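You operate a simulated robot arm through the tools that you are given. There is no shell and no other tool. Be economical: measure what you need, move in short steps, check, and stop when the job is done.

You run a simulated robot arm. Do the job below in one go: nothing can be reset, and whatever is moved stays where it is left.

Task
Put things in order on the top of the hobby table. At the end: the orange paint brush stands on top of the teal tin; the green vase is in the small yellow bowl; the green-rim tube stands on top of the pointed beige block; the purple spool is on the beige mat; whatever was shut is shut again. Leave all else as you found it, and nothing knocked over.

The check looks at the end state, three seconds after you hand in, the way a careful person would. Anything else that was tipped, shoved, dropped, spilled or broken makes it a failure.

Robot
A 6-joint arm with a two-finger parallel gripper, fixed in place. Base frame: the origin is at the foot of the arm, x ahead of it, y to its left, z up; the work surface is at about z = 740. Units: mm, degrees, N and s.
With the tool pointing down near the work surface it reaches from about 280 to 740 mm from the base axis. Its first joint turns from -66.0 to 66.0 degrees. Payload 2.45 kg.
The tool frame sits at the grasp point between the pads (the TCP): z along the fingers, y along the line on which they close. The tips reach 24 mm beyond it. Largest opening 68 mm; finger width 17, thickness 10; the body of the gripper, 40 by 70 mm, starts 41 mm behind the TCP.
Orientation is told as [roll, pitch, yaw] about the base's x, y, z axes, in that order, counted from this pose: with the fingers straight down and closing along the base's y, the tool's x points along the base's -x, its y along +y and its z along -z.

Tools
- The arm moves only by the tool play_rows. Its argument "targets" is a list of rows, each an object (a shift or turn left out is 0, a gripper value left out holds the last) with "travel": the shift along the base's x, y, z in units of 25 mm (1.0 is 25 mm), a list of three; "delta_rot": the turn, a rotation vector about the base's x, y, z in units of 5 degrees (1.0 is 5 degrees), a list of three; "jaw": the finger opening in mm, from 0 to 68. In form: [{"travel": [dx, dy, dz], "delta_rot": [rx, ry, rz], "jaw": jaw}, ...]. A call has 1 to 12 rows; each row shifts and turns the commanded pose from where the row before left it. A call with a number of a shift or a turn outside -1 to 1 is refused whole. Rows are played at 5 a second. More than 50 mm and 8.6 degrees between two rows, or a gripper value outside its range, and nothing of the call is played. Where a pose cannot be reached the arm comes as near as it can. A force on the tool above 40 N (or 10 N above the force at the start of the call, whichever is more), or a blocked arm, ends the call early, and 0.2 s more pass. The fingers move at their own pace (about 108 mm/s each) and stop on an object; they squeeze with about 26 N. The grip force told is the motor's: it shows also when the fingers shut on nothing. Time passes only in rows, and 0.2 s behind the last, so rows that do not move let the fingers close. The reply holds the time, the measured pose of the TCP, the force on the tool along the base axes, the opening and the grip force, in the units named above and with some noise.
- Cameras (640 x 400 px; columns grow to the right, rows downward): "scene" is fixed at [168.2, 439.8, 1432.7]; the picture's right is [-0.55, -0.83, 0.00], its down [-0.69, 0.46, -0.55] and it looks along [0.46, -0.31, -0.83] (base axes); focal length 328 px, centre (320, 200). "wrist" rides on the gripper at [84, 11, -75] in the tool frame; the picture's right is [-0.13, 0.99, 0.00], its down [-0.60, -0.08, -0.79] and it looks along [-0.79, -0.10, 0.61] (tool axes); focal length 251 px, centre (320, 200). There is no depth. A picture from a camera that has moved, and an enlarged one, comes with that camera's place and axes in the base frame and with its lens.
- snapshot(camera): a new picture of that camera. No time passes.
- zoom(camera, box): a new picture of the part [left, top, right, bottom] of that camera's present view, enlarged. No time passes.
- job_done(): hands the job in; it is judged then, once.

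Work in short steps. Places have to be worked out from the pictures, the camera data and where the tool is seen: move nearer, look again, correct. Check each grasp and each placing, and mend what went wrong. You have 120 turns and 84 pictures in all, those below and enlarged ones among them. Open the gripper and draw the arm clear of the work before you hand the job in, unless the task says otherwise; then end with one line.

The tools are called by a JSON object that holds its "method" and its "body". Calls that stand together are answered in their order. play_rows: Moves the arm, as the interface text tells. Its arguments: {"type":"object","properties":{"targets":{"type":"array","items":{"type":"object","properties":{"travel":{"type":"array","items":{"type":"number"}},"delta_rot":{"type":"array","items":{"type":"number"}},"jaw":{"type":"number"}}}}},"required":["targets"]} The other tools are called the same way: snapshot (camera) takes a picture; zoom (camera, box) takes an enlarged picture of a part of a camera's view; job_done () hands the job in.

At the start:

```text
time: 0.0
position: [420.1, 114.2, 1081.1]
tool_rot: [0.0, 0.0, 0.0]
force: [1.0, -0.7, -0.7]
width: 67.9
grasp_force: 0.0
```

scene: 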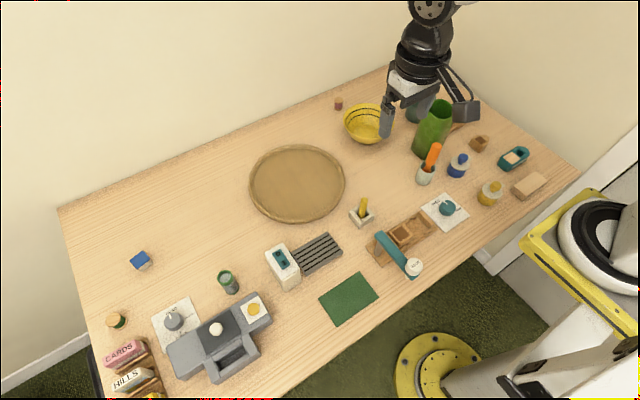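
wrist: 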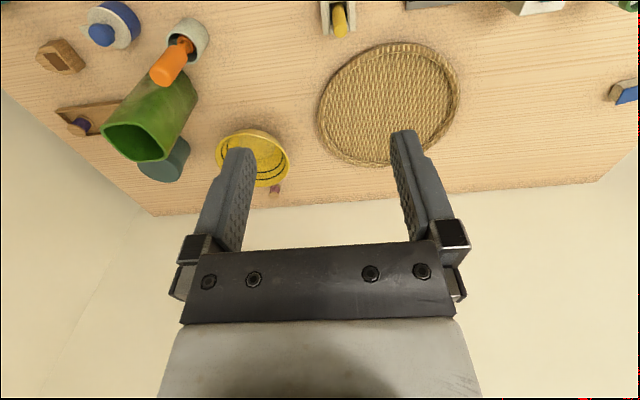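

I'll zoom in on the scene first to identify the items.

{"method": "zoom", "body": {"camera": "scene", "box": [320, 80, 580, 242]}}

{"method": "zoom", "body": {"camera": "scene", "box": [60, 230, 300, 400]}}

{"method": "zoom", "body": {"camera": "scene", "box": [250, 180, 490, 330]}}

```text
2.46 times, centred on (450, 161) of scene
camera zoom: at [168.2, 439.8, 1432.7], right [-0.55, -0.83, 0.0], down [-0.69, 0.46, -0.55], along [0.46, -0.31, -0.83], focal length 808 px, centre (0, 296)
```

zoom: 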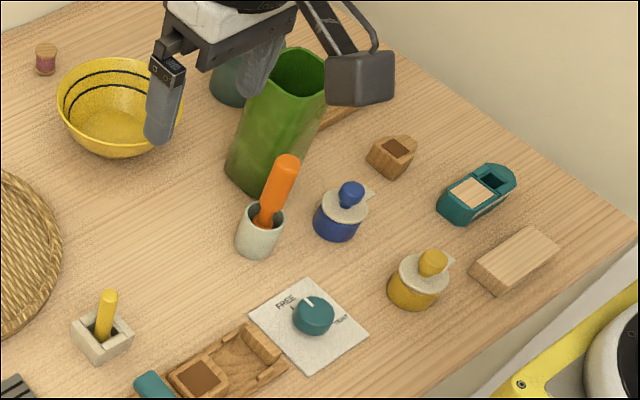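

```text
2.35 times, centred on (180, 315) of scene
camera zoom: at [168.2, 439.8, 1432.7], right [-0.55, -0.83, 0.0], down [-0.69, 0.46, -0.55], along [0.46, -0.31, -0.83], focal length 772 px, centre (649, -71)
```

zoom: 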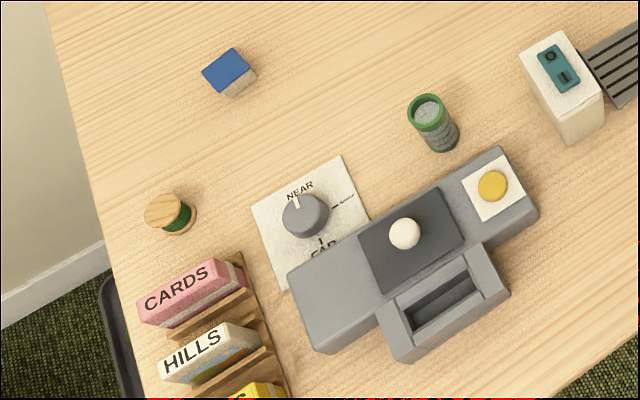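

```text
2.67 times, centred on (370, 255) of scene
camera zoom: at [168.2, 439.8, 1432.7], right [-0.55, -0.83, 0.0], down [-0.69, 0.46, -0.55], along [0.46, -0.31, -0.83], focal length 875 px, centre (187, 53)
```

zoom: 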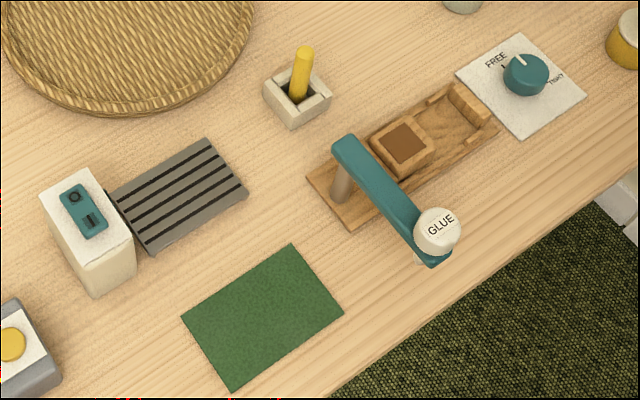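

Several objects are still unclear: the tin, the beige mat and the pointed block. I'll zoom in with the wrist camera.

{"method": "zoom", "body": {"camera": "wrist", "box": [20, 0, 340, 200]}}

{"method": "zoom", "body": {"camera": "scene", "box": [320, 80, 480, 180]}}

```text
2.00 times, centred on (180, 100) of wrist
camera zoom: at [336.6, 126.0, 1157.4], right [0.13, 0.99, 0.0], down [0.6, -0.08, 0.79], along [0.79, -0.1, -0.61], focal length 503 px, centre (600, 400)
```

zoom: 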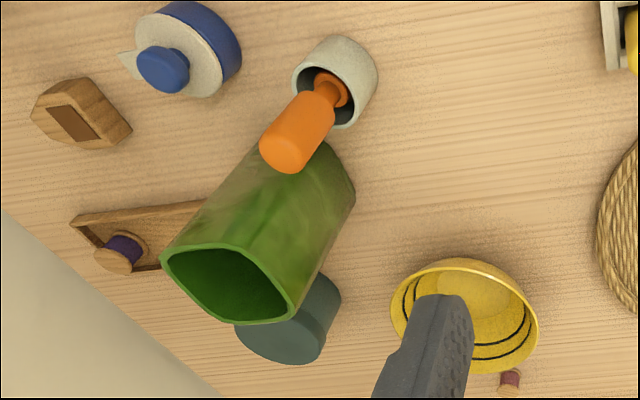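

```text
4.00 times, centred on (400, 130) of scene
camera zoom: at [168.2, 439.8, 1432.7], right [-0.55, -0.83, 0.0], down [-0.69, 0.46, -0.55], along [0.46, -0.31, -0.83], focal length 1313 px, centre (0, 480)
```

zoom: 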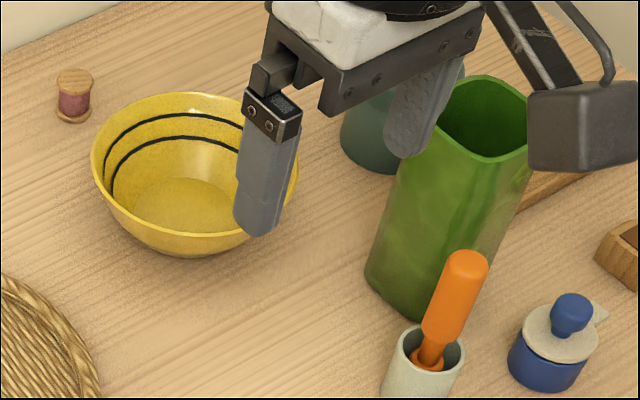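

I'll swing the arm to the right at a safe height to see the hidden area behind the vase and the right-hand items.

{"method": "play_rows", "body": {"targets": [{"travel": [-0.4, -0.95, 0]}, {"travel": [-0.4, -0.95, 0]}, {"travel": [-0.4, -0.95, 0]}, {"travel": [-0.4, -0.95, 0]}, {"travel": [-0.4, -0.95, 0]}, {"travel": [-0.4, -0.95, 0]}, {"travel": [-0.4, -0.95, 0]}, {"travel": [-0.4, -0.95, 0]}, {"travel": [-0.4, -0.95, 0]}, {"travel": [-0.4, -0.95, 0]}]}}

{"method": "snapshot", "body": {"camera": "wrist"}}

{"method": "snapshot", "body": {"camera": "scene"}}

```text
time: 2.2
position: [320.2, -123.7, 1080.3]
tool_rot: [0.1, 0.0, 0.0]
force: [0.4, -0.4, -0.4]
width: 68.2
grasp_force: 0.1
```

```text
76 pictures are left
camera wrist: at [236.7, -112.7, 1156.6], right [0.13, 0.99, 0.0], down [0.6, -0.08, 0.79], along [0.79, -0.1, -0.61], focal length 251 px, centre (320, 200)
```

wrist: 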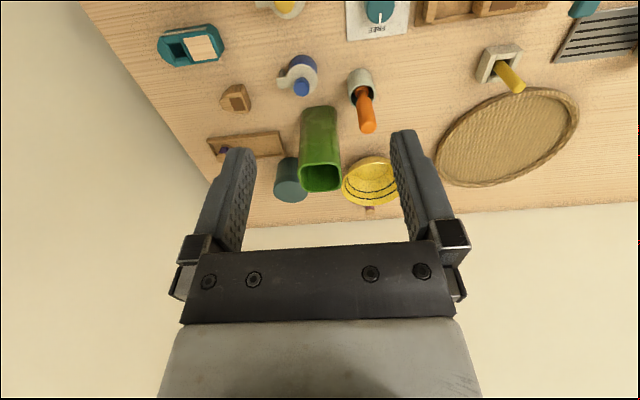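

```text
75 pictures are left
```

scene: 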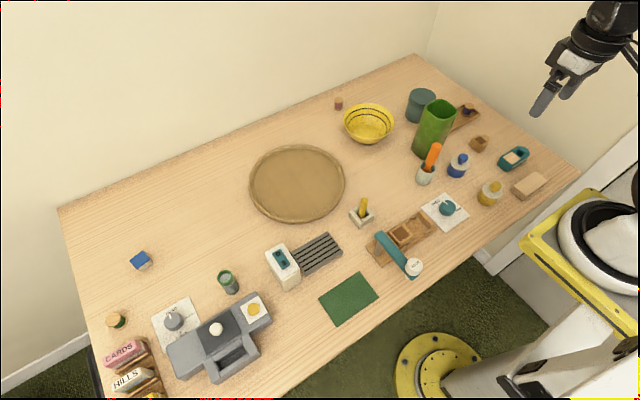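

{"method": "zoom", "body": {"camera": "scene", "box": [390, 70, 550, 170]}}

{"method": "zoom", "body": {"camera": "scene", "box": [440, 130, 560, 205]}}

{"method": "zoom", "body": {"camera": "scene", "box": [340, 180, 500, 280]}}

{"method": "zoom", "body": {"camera": "scene", "box": [200, 220, 360, 320]}}

{"method": "zoom", "body": {"camera": "scene", "box": [80, 300, 280, 400]}}

```text
4.00 times, centred on (470, 120) of scene
camera zoom: at [168.2, 439.8, 1432.7], right [-0.55, -0.83, 0.0], down [-0.69, 0.46, -0.55], along [0.46, -0.31, -0.83], focal length 1313 px, centre (-280, 520)
```

zoom: 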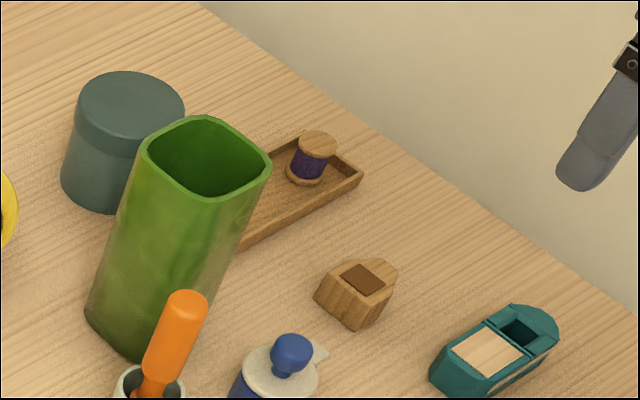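

```text
5.33 times, centred on (500, 168) of scene
camera zoom: at [168.2, 439.8, 1432.7], right [-0.55, -0.83, 0.0], down [-0.69, 0.46, -0.55], along [0.46, -0.31, -0.83], focal length 1751 px, centre (-640, 373)
```

zoom: 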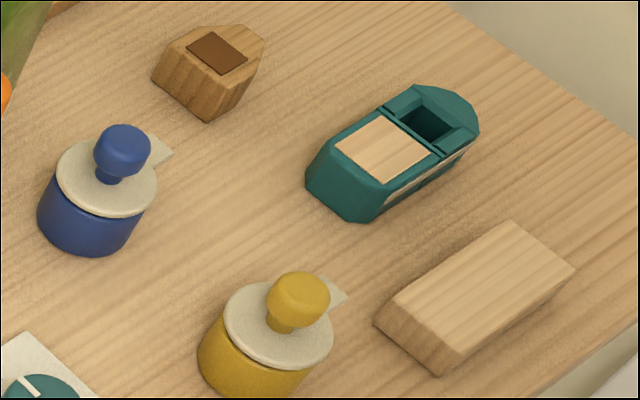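

```text
4.00 times, centred on (420, 230) of scene
camera zoom: at [168.2, 439.8, 1432.7], right [-0.55, -0.83, 0.0], down [-0.69, 0.46, -0.55], along [0.46, -0.31, -0.83], focal length 1313 px, centre (-80, 80)
```

zoom: 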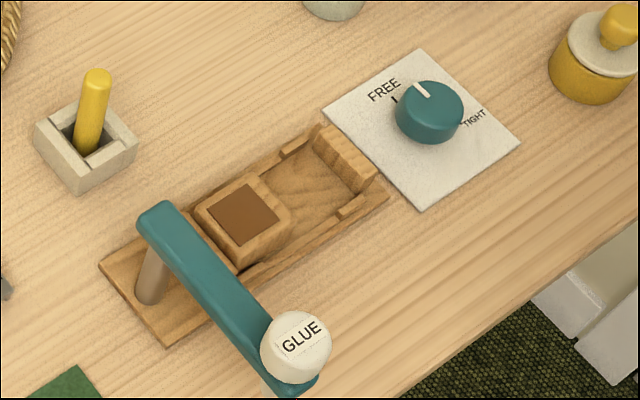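

```text
4.00 times, centred on (280, 270) of scene
camera zoom: at [168.2, 439.8, 1432.7], right [-0.55, -0.83, 0.0], down [-0.69, 0.46, -0.55], along [0.46, -0.31, -0.83], focal length 1313 px, centre (480, -80)
```

zoom: 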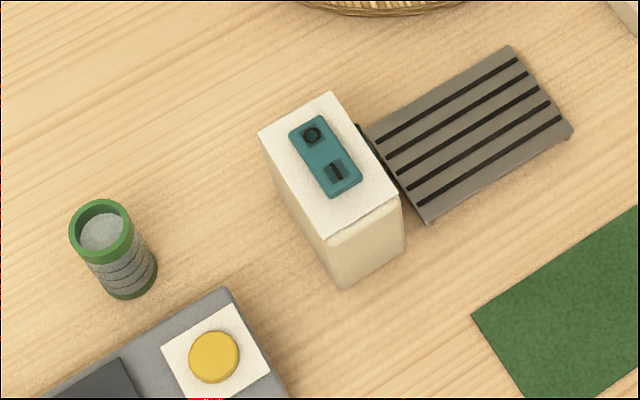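

```text
3.20 times, centred on (180, 350) of scene
camera zoom: at [168.2, 439.8, 1432.7], right [-0.55, -0.83, 0.0], down [-0.69, 0.46, -0.55], along [0.46, -0.31, -0.83], focal length 1050 px, centre (768, -280)
```

zoom: 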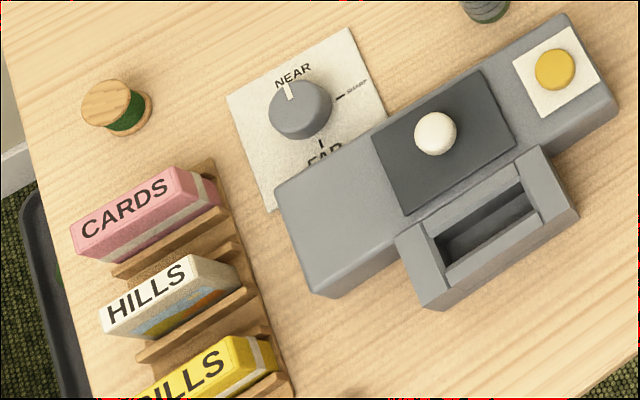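

Next I'll measure the vase, the brush and the block from the wrist view.

{"method": "zoom", "body": {"camera": "wrist", "box": [200, 60, 420, 210]}}

```text
2.67 times, centred on (310, 135) of wrist
camera zoom: at [236.7, -112.7, 1156.6], right [0.13, 0.99, 0.0], down [0.6, -0.08, 0.79], along [0.79, -0.1, -0.61], focal length 670 px, centre (347, 373)
```

zoom: 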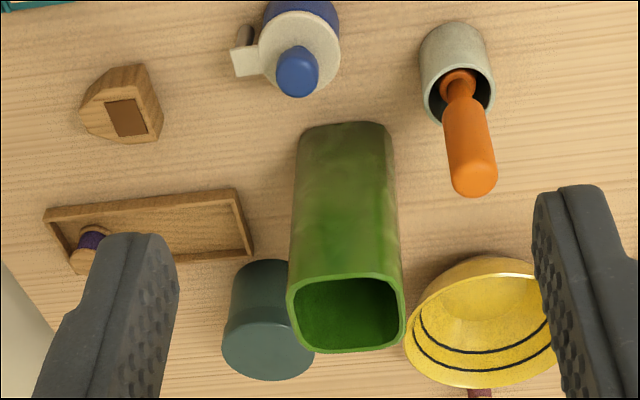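

From two views, the vase is a ~65 mm square centred near (526, -149) with its rim at z≈893. That's too wide to straddle, so I'll grip its +y wall with one finger inside. First I'll hover above that wall at z≈960.

{"method": "play_rows", "body": {"targets": [{"travel": [0.9, 0.03, -0.3], "jaw": 44}, {"travel": [0.9, 0.03, -0.4]}, {"travel": [0.9, 0.03, -0.5]}, {"travel": [0.9, 0.03, -0.6]}, {"travel": [0.9, 0.03, -0.6]}, {"travel": [0.9, 0.03, -0.6]}, {"travel": [0.9, 0.03, -0.6]}, {"travel": [0.9, 0.03, -0.6]}, {"travel": [0.9, 0.0, -0.4]}, {"travel": [0.1, 0.0, 0]}]}}

{"method": "snapshot", "body": {"camera": "wrist"}}

{"method": "zoom", "body": {"camera": "scene", "box": [340, 60, 500, 160]}}

```text
time: 4.4
position: [525.6, -116.0, 966.3]
tool_rot: [0.0, 0.0, 0.1]
force: [0.4, 0.5, -0.1]
width: 44.2
grasp_force: 0.1
```

```text
68 pictures are left
camera wrist: at [442.3, -105.4, 1042.1], right [0.13, 0.99, 0.0], down [0.6, -0.08, 0.79], along [0.79, -0.1, -0.61], focal length 251 px, centre (320, 200)
```

wrist: 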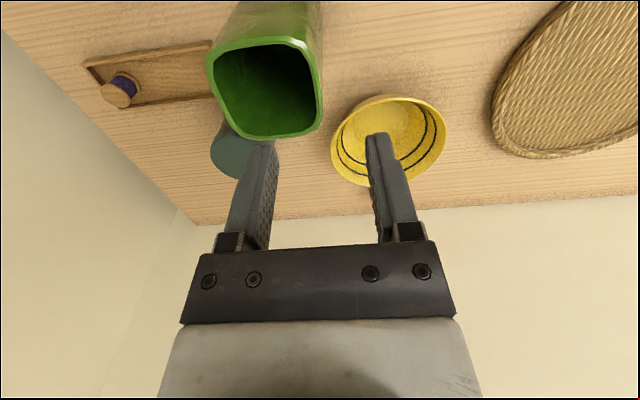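

```text
4.00 times, centred on (420, 110) of scene
camera zoom: at [168.2, 439.8, 1432.7], right [-0.55, -0.83, 0.0], down [-0.69, 0.46, -0.55], along [0.46, -0.31, -0.83], focal length 1313 px, centre (-80, 560)
```

zoom: 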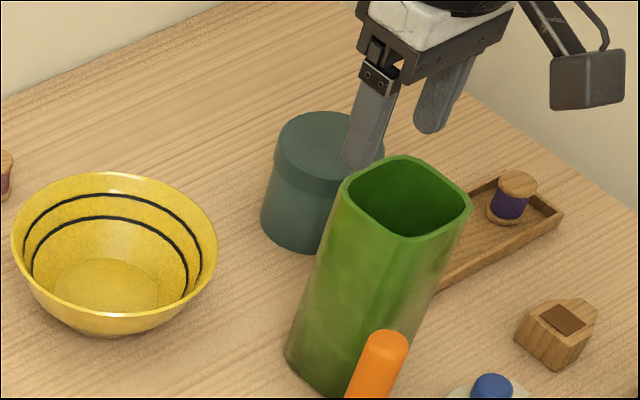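

The rim's +y wall is at y≈-118. I'll descend with the wall between the fingers.

{"method": "play_rows", "body": {"targets": [{"travel": [-0.06, -0.08, -0.5]}, {"travel": [0, 0, -0.8]}, {"travel": [0, 0, -0.8]}, {"travel": [0, 0, -0.8]}, {"travel": [0, 0, -0.8]}, {"travel": [0, 0, 0]}]}}

{"method": "zoom", "body": {"camera": "scene", "box": [380, 70, 500, 160]}}

{"method": "snapshot", "body": {"camera": "wrist"}}

```text
time: 5.8
position: [523.5, -119.9, 874.7]
tool_rot: [0.1, -0.2, 0.1]
force: [0.3, 0.6, -0.3]
width: 43.9
grasp_force: 0.0
```

```text
4.44 times, centred on (440, 115) of scene
camera zoom: at [168.2, 439.8, 1432.7], right [-0.55, -0.83, 0.0], down [-0.69, 0.46, -0.55], along [0.46, -0.31, -0.83], focal length 1459 px, centre (-213, 578)
```

zoom: 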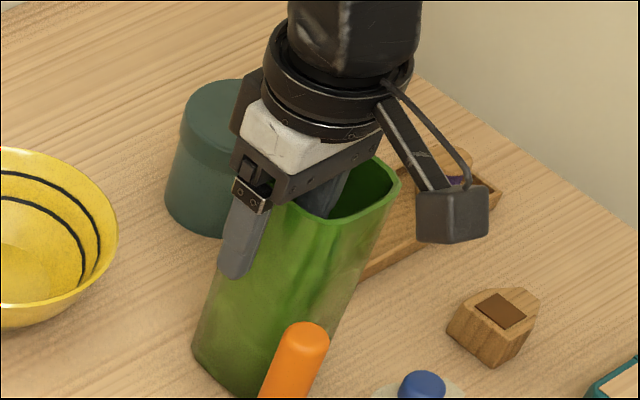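

```text
65 pictures are left
camera wrist: at [439.7, -107.7, 949.7], right [0.13, 0.99, 0.0], down [0.6, -0.08, 0.79], along [0.79, -0.1, -0.61], focal length 251 px, centre (320, 200)
```

wrist: 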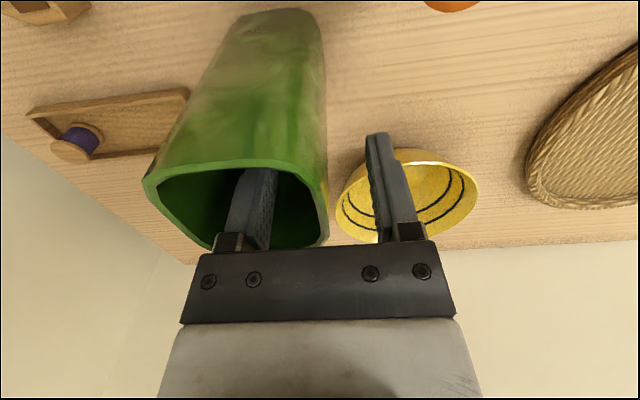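

The inner finger is inside the vase and the outer one is outside, so I'll close.

{"method": "play_rows", "body": {"targets": [{"jaw": 20}, {"jaw": 0}, {}, {}]}}

{"method": "snapshot", "body": {"camera": "wrist"}}

```text
time: 6.8
position: [522.5, -119.0, 874.1]
tool_rot: [0.0, 0.0, -0.1]
force: [-0.5, -0.8, -0.3]
width: 5.6
grasp_force: 25.6
```

```text
64 pictures are left
camera wrist: at [439.7, -107.7, 949.9], right [0.13, 0.99, 0.0], down [0.6, -0.08, 0.79], along [0.79, -0.1, -0.61], focal length 251 px, centre (320, 200)
```

wrist: 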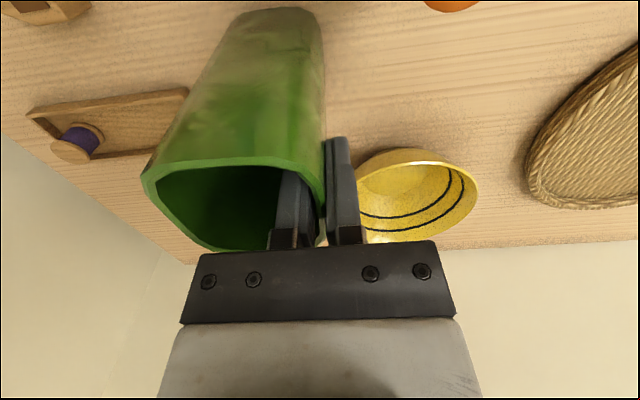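

The wall is gripped at 5.6 mm thick. I'll lift straight up, slowly at first.

{"method": "play_rows", "body": {"targets": [{"travel": [0, 0, 0.3]}, {"travel": [0, 0, 0.6]}, {"travel": [0, 0, 0.7]}, {"travel": [0, 0, 0.7]}, {"travel": [0, 0, 0.7]}, {"travel": [0, 0, 0.7]}, {"travel": [0, 0, 0.5]}, {}]}}

{"method": "snapshot", "body": {"camera": "scene"}}

{"method": "snapshot", "body": {"camera": "wrist"}}

```text
time: 8.6
position: [524.0, -119.1, 978.6]
tool_rot: [0.1, 0.0, 0.1]
force: [0.2, -0.9, -2.7]
width: 5.1
grasp_force: 25.9
```

```text
63 pictures are left
```

scene: 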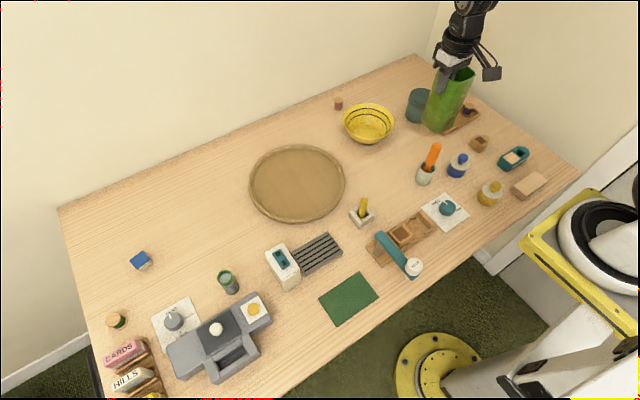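

```text
62 pictures are left
camera wrist: at [439.6, -107.8, 1055.1], right [0.13, 0.99, 0.0], down [0.6, -0.08, 0.79], along [0.79, -0.1, -0.61], focal length 251 px, centre (320, 200)
```

wrist: 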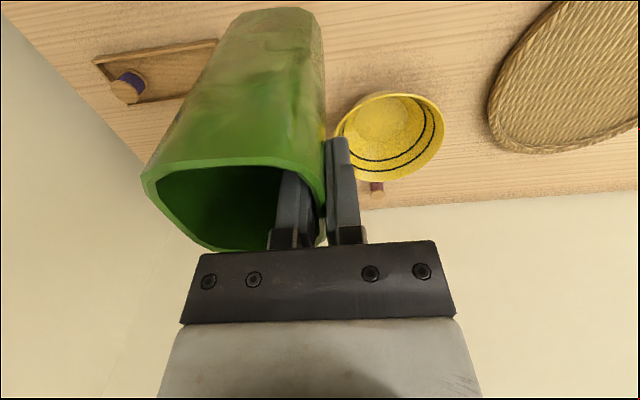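

The vase hangs straight. I need a more exact bowl centre.

{"method": "zoom", "body": {"camera": "scene", "box": [330, 90, 410, 150]}}

{"method": "zoom", "body": {"camera": "wrist", "box": [310, 70, 470, 220]}}

```text
6.67 times, centred on (370, 120) of scene
camera zoom: at [168.3, 439.8, 1432.7], right [-0.55, -0.83, 0.0], down [-0.69, 0.46, -0.55], along [0.46, -0.31, -0.83], focal length 2188 px, centre (-13, 733)
```

zoom: 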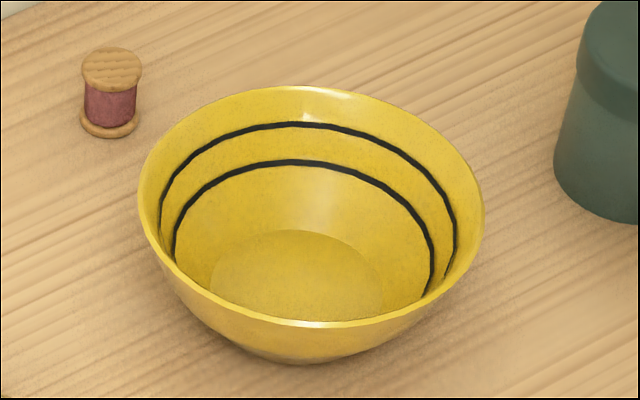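

```text
2.67 times, centred on (390, 145) of wrist
camera zoom: at [439.6, -107.8, 1055.1], right [0.13, 0.99, 0.0], down [0.6, -0.08, 0.79], along [0.79, -0.1, -0.61], focal length 670 px, centre (133, 347)
```

zoom: 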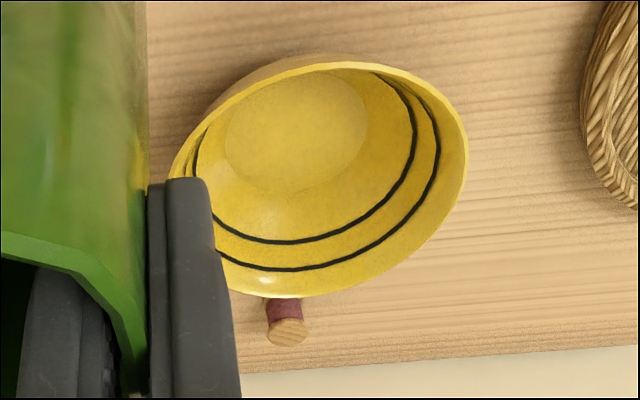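

I estimate the bowl's centre at about (667, -51), with its rim at z≈793. I'll carry the vase over it, with the vase base staying at z≈845, and look again.

{"method": "play_rows", "body": {"targets": [{"travel": [0.7, 0.5, 0]}, {"travel": [0.72, 0.5, 0]}, {"travel": [0.72, 0.5, 0]}, {"travel": [0.72, 0.5, 0]}, {"travel": [0.72, 0.5, 0]}, {"travel": [0.72, 0.5, 0]}, {"travel": [0.72, 0.5, 0]}, {"travel": [0.7, 0.42, 0]}, {}]}}

{"method": "zoom", "body": {"camera": "scene", "box": [310, 40, 430, 160]}}

{"method": "snapshot", "body": {"camera": "wrist"}}

```text
time: 10.6
position: [666.5, -20.1, 979.6]
tool_rot: [0.0, 0.0, 0.0]
force: [-0.5, -0.1, -2.5]
width: 5.5
grasp_force: 25.9
```

```text
3.33 times, centred on (370, 100) of scene
camera zoom: at [168.3, 439.8, 1432.7], right [-0.55, -0.83, 0.0], down [-0.69, 0.46, -0.55], along [0.46, -0.31, -0.83], focal length 1094 px, centre (153, 533)
```

zoom: 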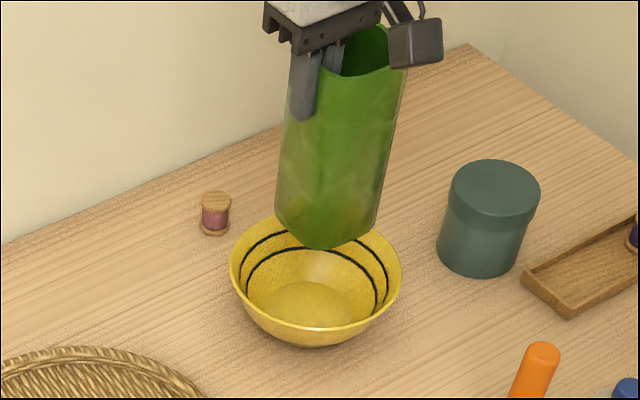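

```text
58 pictures are left
camera wrist: at [582.4, -9.4, 1055.3], right [0.13, 0.99, 0.0], down [0.6, -0.08, 0.79], along [0.79, -0.1, -0.61], focal length 251 px, centre (320, 200)
```

wrist: 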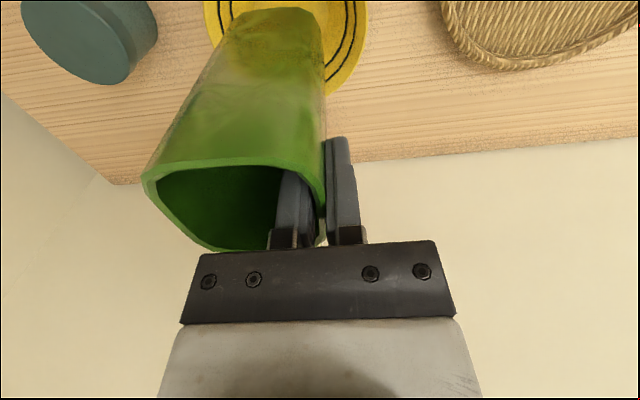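

The vase is nearly centred over the bowl. I'll shift +4 mm in y, lower to just above the bowl floor and check.

{"method": "play_rows", "body": {"targets": [{"travel": [-0.04, 0.16, 0]}, {"travel": [0, 0, -0.6]}, {"travel": [0, 0, -0.6]}, {"travel": [0, 0, -0.6]}, {"travel": [0, 0, -0.6]}, {"travel": [0, 0, -0.6]}, {"travel": [0, 0, -0.4]}, {}]}}

{"method": "zoom", "body": {"camera": "scene", "box": [310, 60, 430, 160]}}

{"method": "snapshot", "body": {"camera": "wrist"}}

```text
time: 12.4
position: [665.5, -16.3, 893.8]
tool_rot: [0.0, -0.1, 0.1]
force: [0.7, 0.3, -2.3]
width: 5.3
grasp_force: 26.1
```

```text
4.00 times, centred on (370, 110) of scene
camera zoom: at [168.3, 439.8, 1432.7], right [-0.55, -0.83, 0.0], down [-0.69, 0.46, -0.55], along [0.46, -0.31, -0.83], focal length 1313 px, centre (120, 560)
```

zoom: 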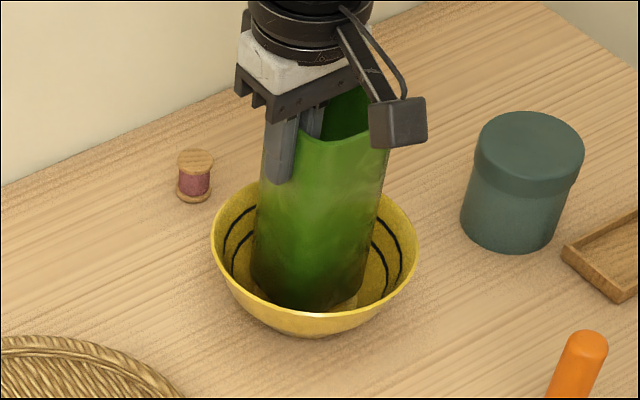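

```text
56 pictures are left
camera wrist: at [582.2, -5.8, 969.8], right [0.13, 0.99, 0.0], down [0.6, -0.08, 0.79], along [0.79, -0.1, -0.61], focal length 251 px, centre (320, 200)
```

wrist: 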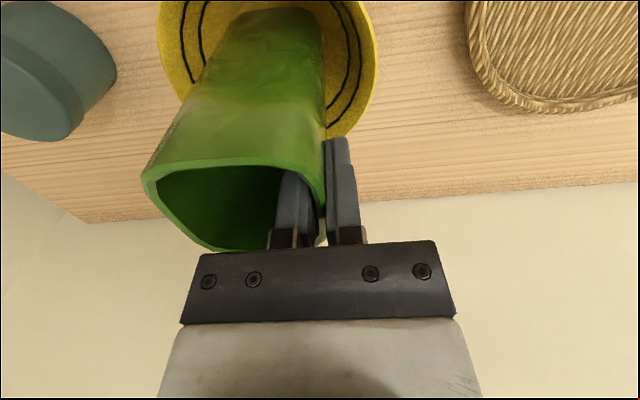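

Alignment looks good, so I'll nudge -2 mm in x and lower gently until contact.

{"method": "play_rows", "body": {"targets": [{"travel": [-0.1, -0.04, -0.2]}, {"travel": [0, 0, -0.12]}, {"travel": [0, 0, -0.08]}, {"travel": [0, 0, -0.08]}, {}]}}

```text
time: 13.6
position: [664.2, -18.2, 883.0]
tool_rot: [0.1, 0.0, 0.0]
force: [1.1, -0.1, -3.3]
width: 5.1
grasp_force: 25.7
```

{"method": "play_rows", "body": {"targets": [{"travel": [0, 0, -0.06]}, {"travel": [0, 0, -0.06]}, {}]}}

```text
time: 14.4
position: [664.5, -16.8, 880.2]
tool_rot: [0.0, -0.3, 0.0]
force: [-4.8, 0.6, 16.5]
width: 5.4
grasp_force: 25.9
```

Contact is at the expected floor height. I'll ease the pressure, release and look.

{"method": "play_rows", "body": {"targets": [{"travel": [0, 0, 0.05]}, {"jaw": 16}, {"jaw": 32}, {}]}}

{"method": "zoom", "body": {"camera": "scene", "box": [310, 60, 430, 160]}}

```text
time: 15.4
position: [664.1, -16.8, 880.7]
tool_rot: [-0.1, -0.1, 0.0]
force: [0.1, 0.0, 0.5]
width: 32.0
grasp_force: 0.0
```

```text
4.00 times, centred on (370, 110) of scene
camera zoom: at [168.2, 439.8, 1432.7], right [-0.55, -0.83, 0.0], down [-0.69, 0.46, -0.55], along [0.46, -0.31, -0.83], focal length 1313 px, centre (120, 560)
```

zoom: 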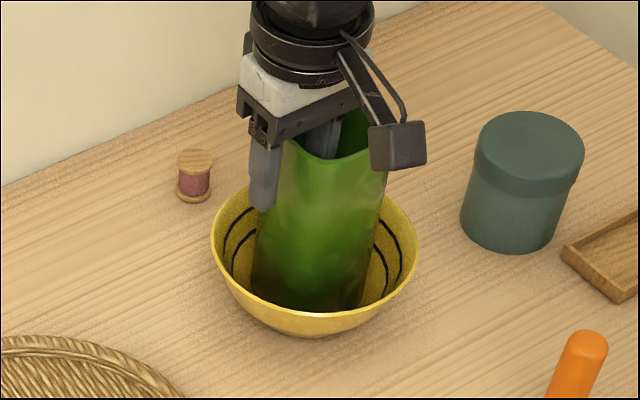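

The vase stands upright in the bowl. I'll raise the fingers straight out, then go look at the brush.

{"method": "play_rows", "body": {"targets": [{"travel": [0, 0, 0.6]}, {"travel": [0, 0, 0.9]}, {"travel": [0, 0, 0.9]}, {"travel": [0, 0, 0.9]}, {"travel": [0, 0, 0.9]}, {"travel": [-0.9, -0.1, 0.3]}, {"travel": [-1, -0.3, 0]}, {"travel": [-1, -0.3, 0]}, {"travel": [-1, -0.3, 0]}, {"travel": [-1, -0.3, 0]}, {"travel": [-1, -0.3, 0]}, {"travel": [-1, -0.3, 0], "jaw": 50}]}}

{"method": "play_rows", "body": {"targets": [{"travel": [-1, -0.3, 0]}, {"travel": [-1, -0.2, 0]}, {"travel": [-0.8, 0, 0]}, {}]}}

{"method": "snapshot", "body": {"camera": "wrist"}}

{"method": "snapshot", "body": {"camera": "scene"}}

```text
time: 18.0
position: [489.7, -64.6, 992.3]
tool_rot: [0.1, -0.1, 0.0]
force: [-0.9, 0.4, 1.1]
width: 50.0
grasp_force: 0.0
```

```text
time: 19.0
position: [419.6, -78.1, 993.3]
tool_rot: [0.0, 0.0, 0.1]
force: [-0.8, 0.1, 0.8]
width: 49.8
grasp_force: 0.0
```

```text
54 pictures are left
camera wrist: at [336.5, -66.6, 1068.5], right [0.13, 0.99, 0.0], down [0.6, -0.08, 0.79], along [0.79, -0.1, -0.61], focal length 251 px, centre (320, 200)
```

wrist: 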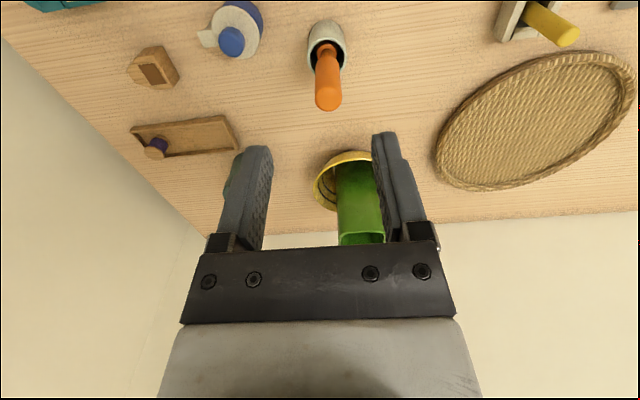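

```text
53 pictures are left
```

scene: 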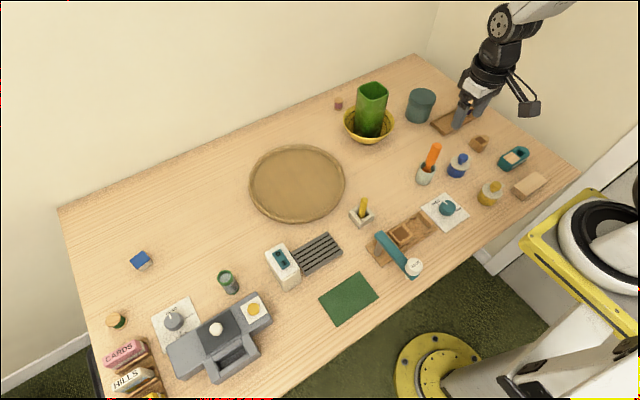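

{"method": "zoom", "body": {"camera": "wrist", "box": [270, 0, 390, 120]}}

{"method": "zoom", "body": {"camera": "scene", "box": [400, 135, 460, 195]}}

```text
3.33 times, centred on (330, 60) of wrist
camera zoom: at [336.5, -66.6, 1068.5], right [0.13, 0.99, 0.0], down [0.6, -0.08, 0.79], along [0.79, -0.1, -0.61], focal length 838 px, centre (287, 667)
```

zoom: 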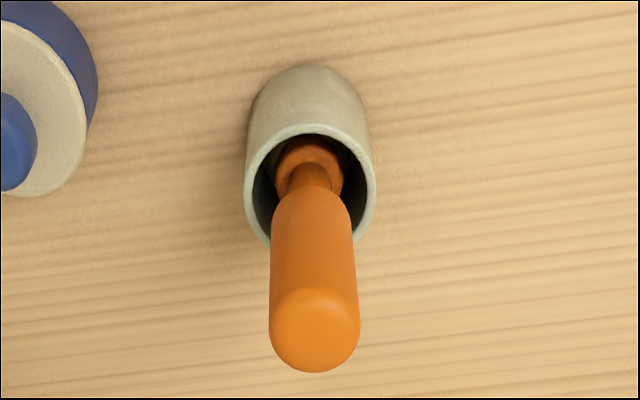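

```text
6.67 times, centred on (430, 165) of scene
camera zoom: at [168.2, 439.8, 1432.7], right [-0.55, -0.83, 0.0], down [-0.69, 0.46, -0.55], along [0.46, -0.31, -0.83], focal length 2188 px, centre (-413, 433)
```

zoom: 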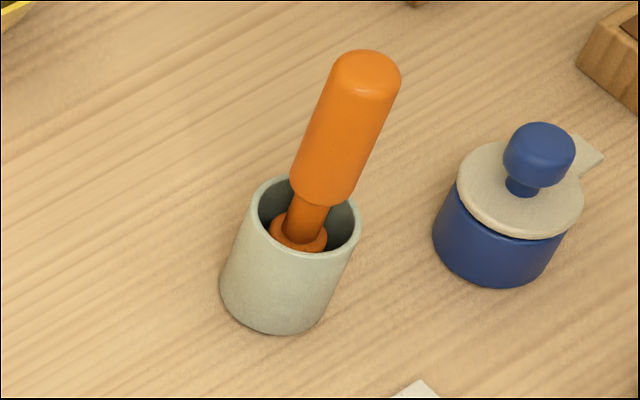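

The brush stands upright at about (454, -74) with its top at z≈873. I'll move above it and check.

{"method": "play_rows", "body": {"targets": [{"travel": [0.7, 0.08, 0], "jaw": 54}, {"travel": [0.68, 0.08, -0.4]}, {"travel": [0, 0, -0.9]}, {"travel": [0, 0, -0.9]}, {"travel": [0, 0, -0.9]}, {"travel": [0, 0, -0.4]}, {}]}}

{"method": "snapshot", "body": {"camera": "wrist"}}

{"method": "zoom", "body": {"camera": "scene", "box": [390, 95, 490, 195]}}

```text
time: 20.6
position: [456.2, -73.0, 904.5]
tool_rot: [0.0, 0.0, 0.0]
force: [0.1, 0.6, 0.6]
width: 53.9
grasp_force: 0.1
```

```text
50 pictures are left
camera wrist: at [371.8, -62.4, 980.9], right [0.13, 0.99, 0.0], down [0.6, -0.08, 0.79], along [0.79, -0.1, -0.61], focal length 251 px, centre (320, 200)
```

wrist: 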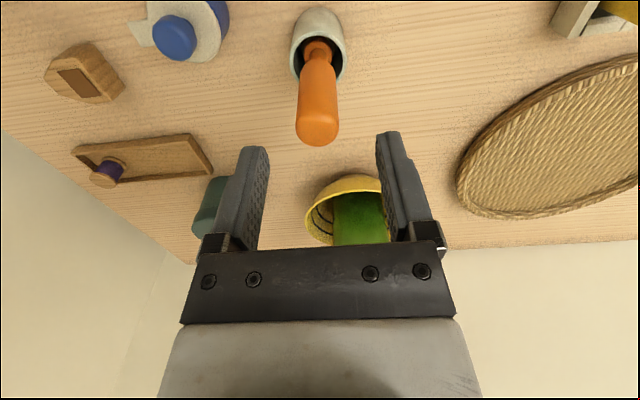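

```text
4.00 times, centred on (440, 145) of scene
camera zoom: at [168.2, 439.8, 1432.7], right [-0.55, -0.83, 0.0], down [-0.69, 0.46, -0.55], along [0.46, -0.31, -0.83], focal length 1313 px, centre (-160, 420)
```

zoom: 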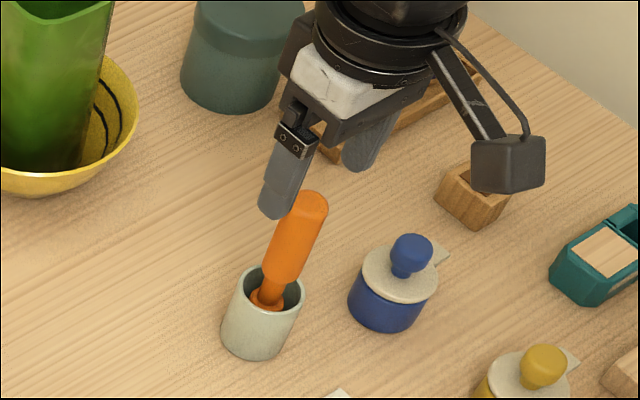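

The brush is centred between the fingers, so I'll lower to z≈846 and grip.

{"method": "play_rows", "body": {"targets": [{"travel": [0, -0.04, -0.6]}, {"travel": [0, 0, -0.6]}, {"travel": [0, 0, -0.6]}, {"travel": [0, 0, -0.54]}, {"jaw": 30}, {"jaw": 10}, {}, {}]}}

{"method": "zoom", "body": {"camera": "scene", "box": [390, 115, 470, 195]}}

```text
time: 22.4
position: [455.8, -75.0, 847.2]
tool_rot: [0.0, 0.0, 0.1]
force: [0.9, -0.8, 0.1]
width: 22.4
grasp_force: 25.5
```

```text
5.00 times, centred on (430, 155) of scene
camera zoom: at [168.2, 439.8, 1432.7], right [-0.55, -0.83, 0.0], down [-0.69, 0.46, -0.55], along [0.46, -0.31, -0.83], focal length 1641 px, centre (-230, 425)
```

zoom: 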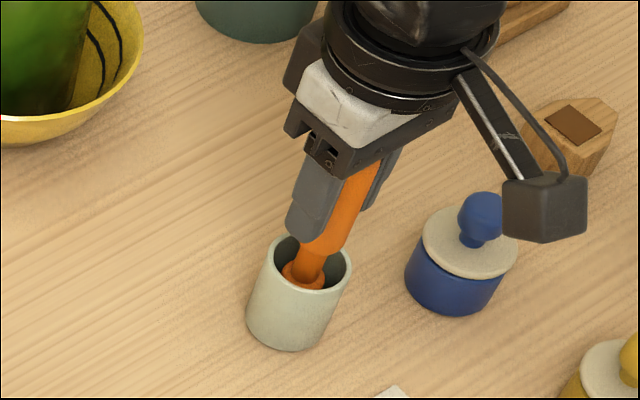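

It's gripped at 22 mm. I'll lift vertically about 130 mm to clear the cup and the other objects.

{"method": "play_rows", "body": {"targets": [{"travel": [0, 0, 0.4]}, {"travel": [0, 0, 0.6]}, {"travel": [0, 0, 0.7]}, {"travel": [0, 0, 0.8]}, {"travel": [0, 0, 0.8]}, {"travel": [0, 0, 0.8]}, {"travel": [0, 0, 0.8]}, {"travel": [0, 0, 0.4]}, {}]}}

{"method": "zoom", "body": {"camera": "scene", "box": [390, 60, 530, 195]}}

{"method": "snapshot", "body": {"camera": "wrist"}}

```text
time: 24.4
position: [456.1, -74.8, 979.9]
tool_rot: [0.0, 0.0, 0.0]
force: [-0.1, 0.1, 0.1]
width: 22.5
grasp_force: 26.0
```

```text
2.96 times, centred on (460, 128) of scene
camera zoom: at [168.2, 439.8, 1432.7], right [-0.55, -0.83, 0.0], down [-0.69, 0.46, -0.55], along [0.46, -0.31, -0.83], focal length 973 px, centre (-95, 415)
```

zoom: 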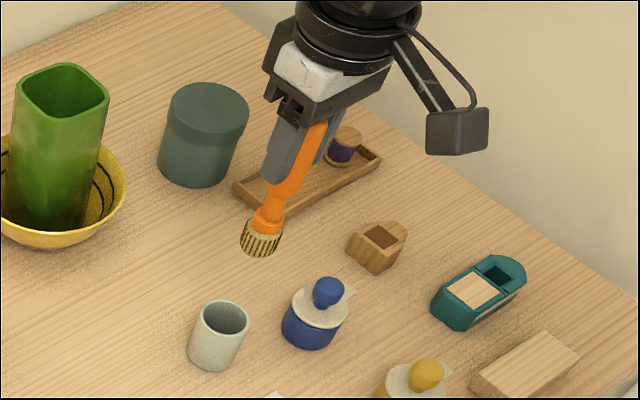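

```text
46 pictures are left
camera wrist: at [371.7, -63.7, 1054.8], right [0.13, 0.99, 0.0], down [0.6, -0.08, 0.79], along [0.79, -0.1, -0.61], focal length 251 px, centre (320, 200)
```

wrist: 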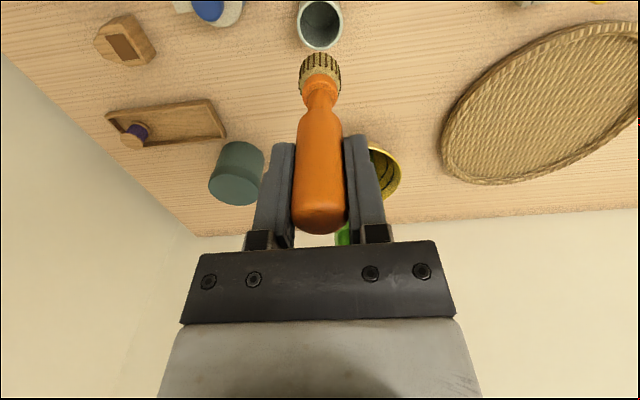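

The brush has a flat bristle base about 103 mm below the TCP. I'll move nearer the tin, offset to its side, to measure it.

{"method": "play_rows", "body": {"targets": [{"travel": [0.2, -0.7, 0]}, {"travel": [0.6, -0.7, 0]}, {"travel": [0.8, -0.7, 0]}, {"travel": [0.9, -0.7, 0]}, {"travel": [0.95, -0.5, 0.2]}, {"travel": [0.95, -0.1, 0]}, {"travel": [0.95, 0, 0]}, {}]}}

{"method": "snapshot", "body": {"camera": "wrist"}}

{"method": "zoom", "body": {"camera": "scene", "box": [360, 40, 480, 140]}}

```text
time: 26.2
position: [590.4, -159.0, 985.7]
tool_rot: [-0.1, 0.0, 0.0]
force: [0.5, 0.7, 0.7]
width: 22.5
grasp_force: 26.2
```

```text
45 pictures are left
camera wrist: at [506.2, -148.4, 1060.4], right [0.13, 0.99, 0.0], down [0.6, -0.08, 0.79], along [0.79, -0.1, -0.61], focal length 251 px, centre (320, 200)
```

wrist: 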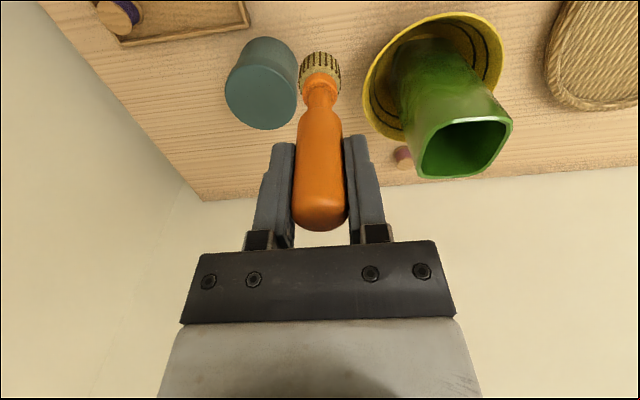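

```text
4.00 times, centred on (420, 90) of scene
camera zoom: at [168.2, 439.8, 1432.7], right [-0.55, -0.83, 0.0], down [-0.69, 0.46, -0.55], along [0.46, -0.31, -0.83], focal length 1313 px, centre (-80, 640)
```

zoom: 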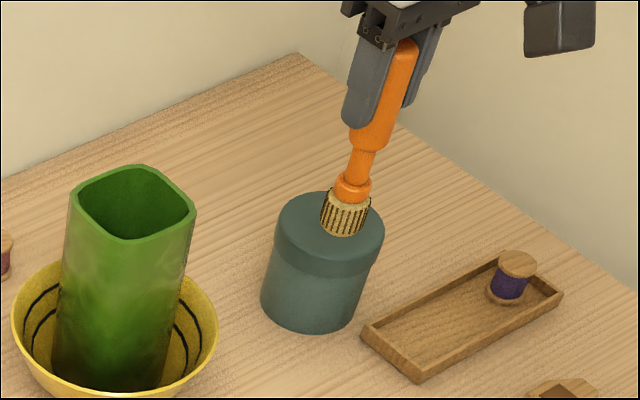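

The tin's lid centre is about (648, -231) with its top at z≈806. I'll move over it and lower to ~20 mm above.

{"method": "play_rows", "body": {"targets": [{"travel": [0.5, -0.7, 0]}, {"travel": [0.6, -0.7, 0]}, {"travel": [0.6, -0.7, 0]}, {"travel": [0.62, -0.78, 0]}, {"travel": [0, 0, -0.7]}, {"travel": [0, 0, -0.7]}, {"travel": [0, 0, -0.6]}, {}]}}

{"method": "zoom", "body": {"camera": "wrist", "box": [200, 0, 440, 150]}}

{"method": "zoom", "body": {"camera": "scene", "box": [380, 50, 460, 130]}}

```text
time: 28.0
position: [647.5, -231.8, 933.2]
tool_rot: [0.1, 0.0, 0.2]
force: [-0.1, -0.4, 0.3]
width: 22.5
grasp_force: 25.8
```

```text
2.67 times, centred on (320, 75) of wrist
camera zoom: at [563.4, -220.6, 1009.6], right [0.13, 0.99, 0.0], down [0.6, -0.08, 0.79], along [0.79, -0.1, -0.61], focal length 670 px, centre (320, 533)
```

zoom: 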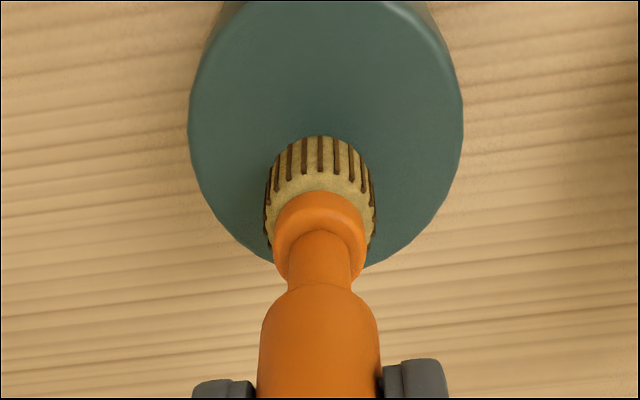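

```text
5.00 times, centred on (420, 90) of scene
camera zoom: at [168.2, 439.8, 1432.7], right [-0.55, -0.83, 0.0], down [-0.69, 0.46, -0.55], along [0.46, -0.31, -0.83], focal length 1641 px, centre (-180, 750)
```

zoom: 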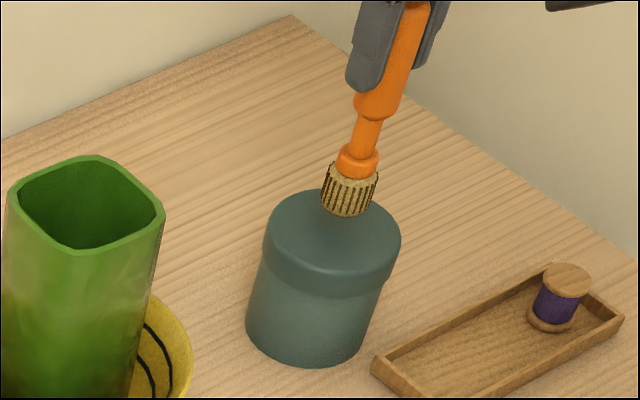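

It's well centred. I'll lower in small steps until contact.

{"method": "play_rows", "body": {"targets": [{"travel": [0.06, 0, -0.3]}, {"travel": [0, 0, -0.2]}, {"travel": [0, 0, -0.12]}, {"travel": [0, 0, -0.08]}, {}]}}

```text
time: 29.2
position: [648.0, -229.9, 916.8]
tool_rot: [0.0, 0.1, 0.0]
force: [0.1, -0.3, -0.6]
width: 22.4
grasp_force: 25.8
```

{"method": "play_rows", "body": {"targets": [{"travel": [0, 0, -0.08]}, {"travel": [0, 0, -0.08]}, {}]}}

{"method": "zoom", "body": {"camera": "scene", "box": [390, 70, 450, 130]}}

```text
time: 30.0
position: [649.9, -231.5, 916.6]
tool_rot: [-0.1, -0.4, 0.1]
force: [-2.0, 2.9, 22.1]
width: 22.8
grasp_force: 26.6
```

```text
6.67 times, centred on (420, 100) of scene
camera zoom: at [167.7, 440.0, 1432.7], right [-0.55, -0.83, 0.0], down [-0.69, 0.46, -0.55], along [0.46, -0.31, -0.83], focal length 2188 px, centre (-347, 867)
```

zoom: 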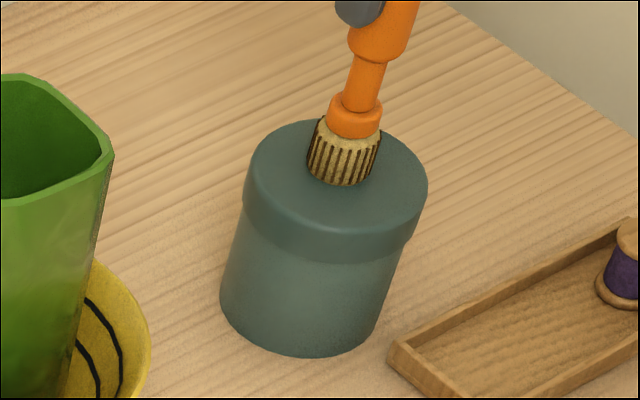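

Contact is made and the brush is near the lid centre. I'll ease off and open.

{"method": "play_rows", "body": {"targets": [{"travel": [0, 0, 0.12]}, {}, {"jaw": 30}, {"jaw": 44}, {}]}}

{"method": "zoom", "body": {"camera": "scene", "box": [380, 30, 480, 130]}}

```text
time: 31.2
position: [648.6, -231.6, 915.6]
tool_rot: [0.0, 0.0, -0.1]
force: [0.1, -0.1, 0.5]
width: 44.2
grasp_force: 0.1
```

```text
4.00 times, centred on (430, 80) of scene
camera zoom: at [168.2, 439.8, 1432.7], right [-0.55, -0.83, 0.0], down [-0.69, 0.46, -0.55], along [0.46, -0.31, -0.83], focal length 1313 px, centre (-120, 680)
```

zoom: 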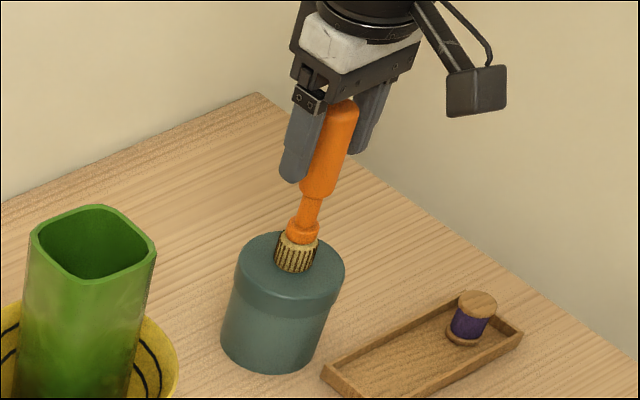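

The brush stands freely. I'll raise clear, then move toward the purple spool's tray.

{"method": "play_rows", "body": {"targets": [{"travel": [0, 0, 0.6]}, {"travel": [0, 0, 0.9]}, {"travel": [0, 0, 0.9]}, {"travel": [0, 0, 0.6]}, {"travel": [-0.9, -0.5, 0]}, {"travel": [-0.9, -0.5, 0]}, {"travel": [-0.9, -0.5, 0]}, {"travel": [-0.9, -0.5, 0]}, {"travel": [-0.9, -0.5, -0.6]}, {"travel": [-0.9, -0.5, -0.9]}, {"travel": [-0.9, -0.5, -0.9]}, {"travel": [-0.8, -0.4, -0.9]}]}}

{"method": "snapshot", "body": {"camera": "wrist"}}

```text
time: 33.8
position: [471.6, -329.1, 907.9]
tool_rot: [0.0, 0.0, 0.0]
force: [0.0, -0.8, 0.0]
width: 43.9
grasp_force: 0.1
```

```text
39 pictures are left
camera wrist: at [388.0, -318.6, 984.3], right [0.13, 0.99, 0.0], down [0.6, -0.08, 0.79], along [0.79, -0.1, -0.61], focal length 251 px, centre (320, 200)
```

wrist: 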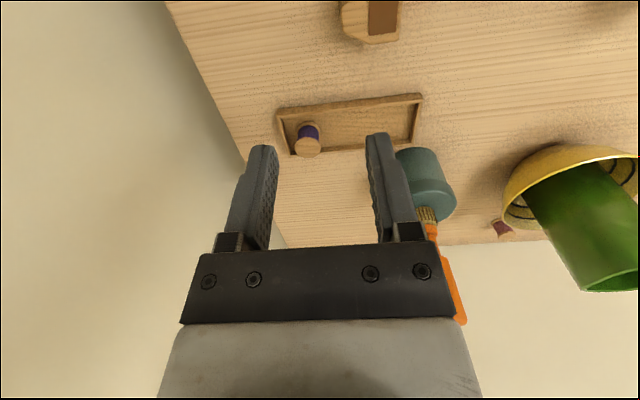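

{"method": "zoom", "body": {"camera": "wrist", "box": [260, 70, 440, 170]}}

{"method": "zoom", "body": {"camera": "scene", "box": [400, 70, 500, 150]}}

```text
3.56 times, centred on (350, 120) of wrist
camera zoom: at [388.0, -318.6, 984.3], right [0.13, 0.99, 0.0], down [0.6, -0.08, 0.79], along [0.79, -0.1, -0.61], focal length 894 px, centre (213, 484)
```

zoom: 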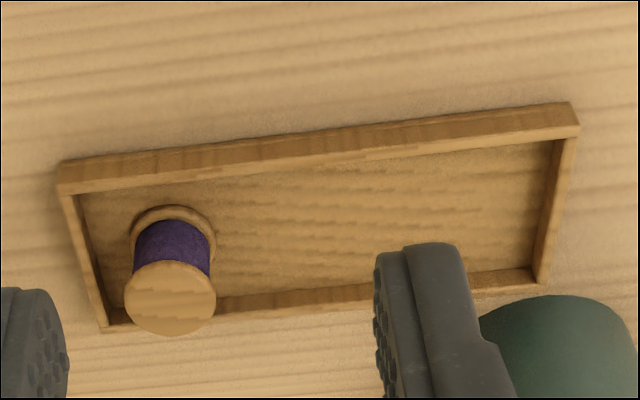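

```text
5.00 times, centred on (450, 110) of scene
camera zoom: at [168.2, 439.8, 1432.7], right [-0.55, -0.83, 0.0], down [-0.69, 0.46, -0.55], along [0.46, -0.31, -0.83], focal length 1641 px, centre (-330, 650)
```

zoom: 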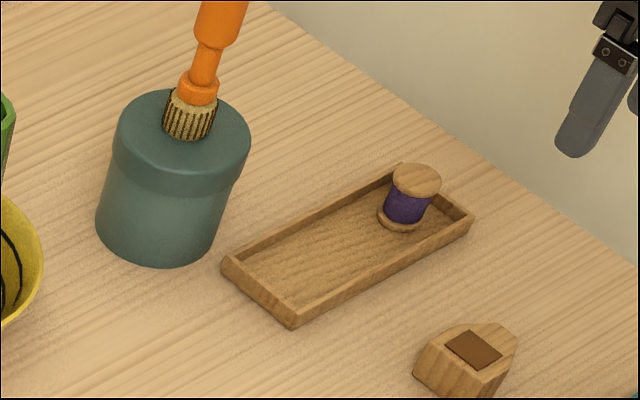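

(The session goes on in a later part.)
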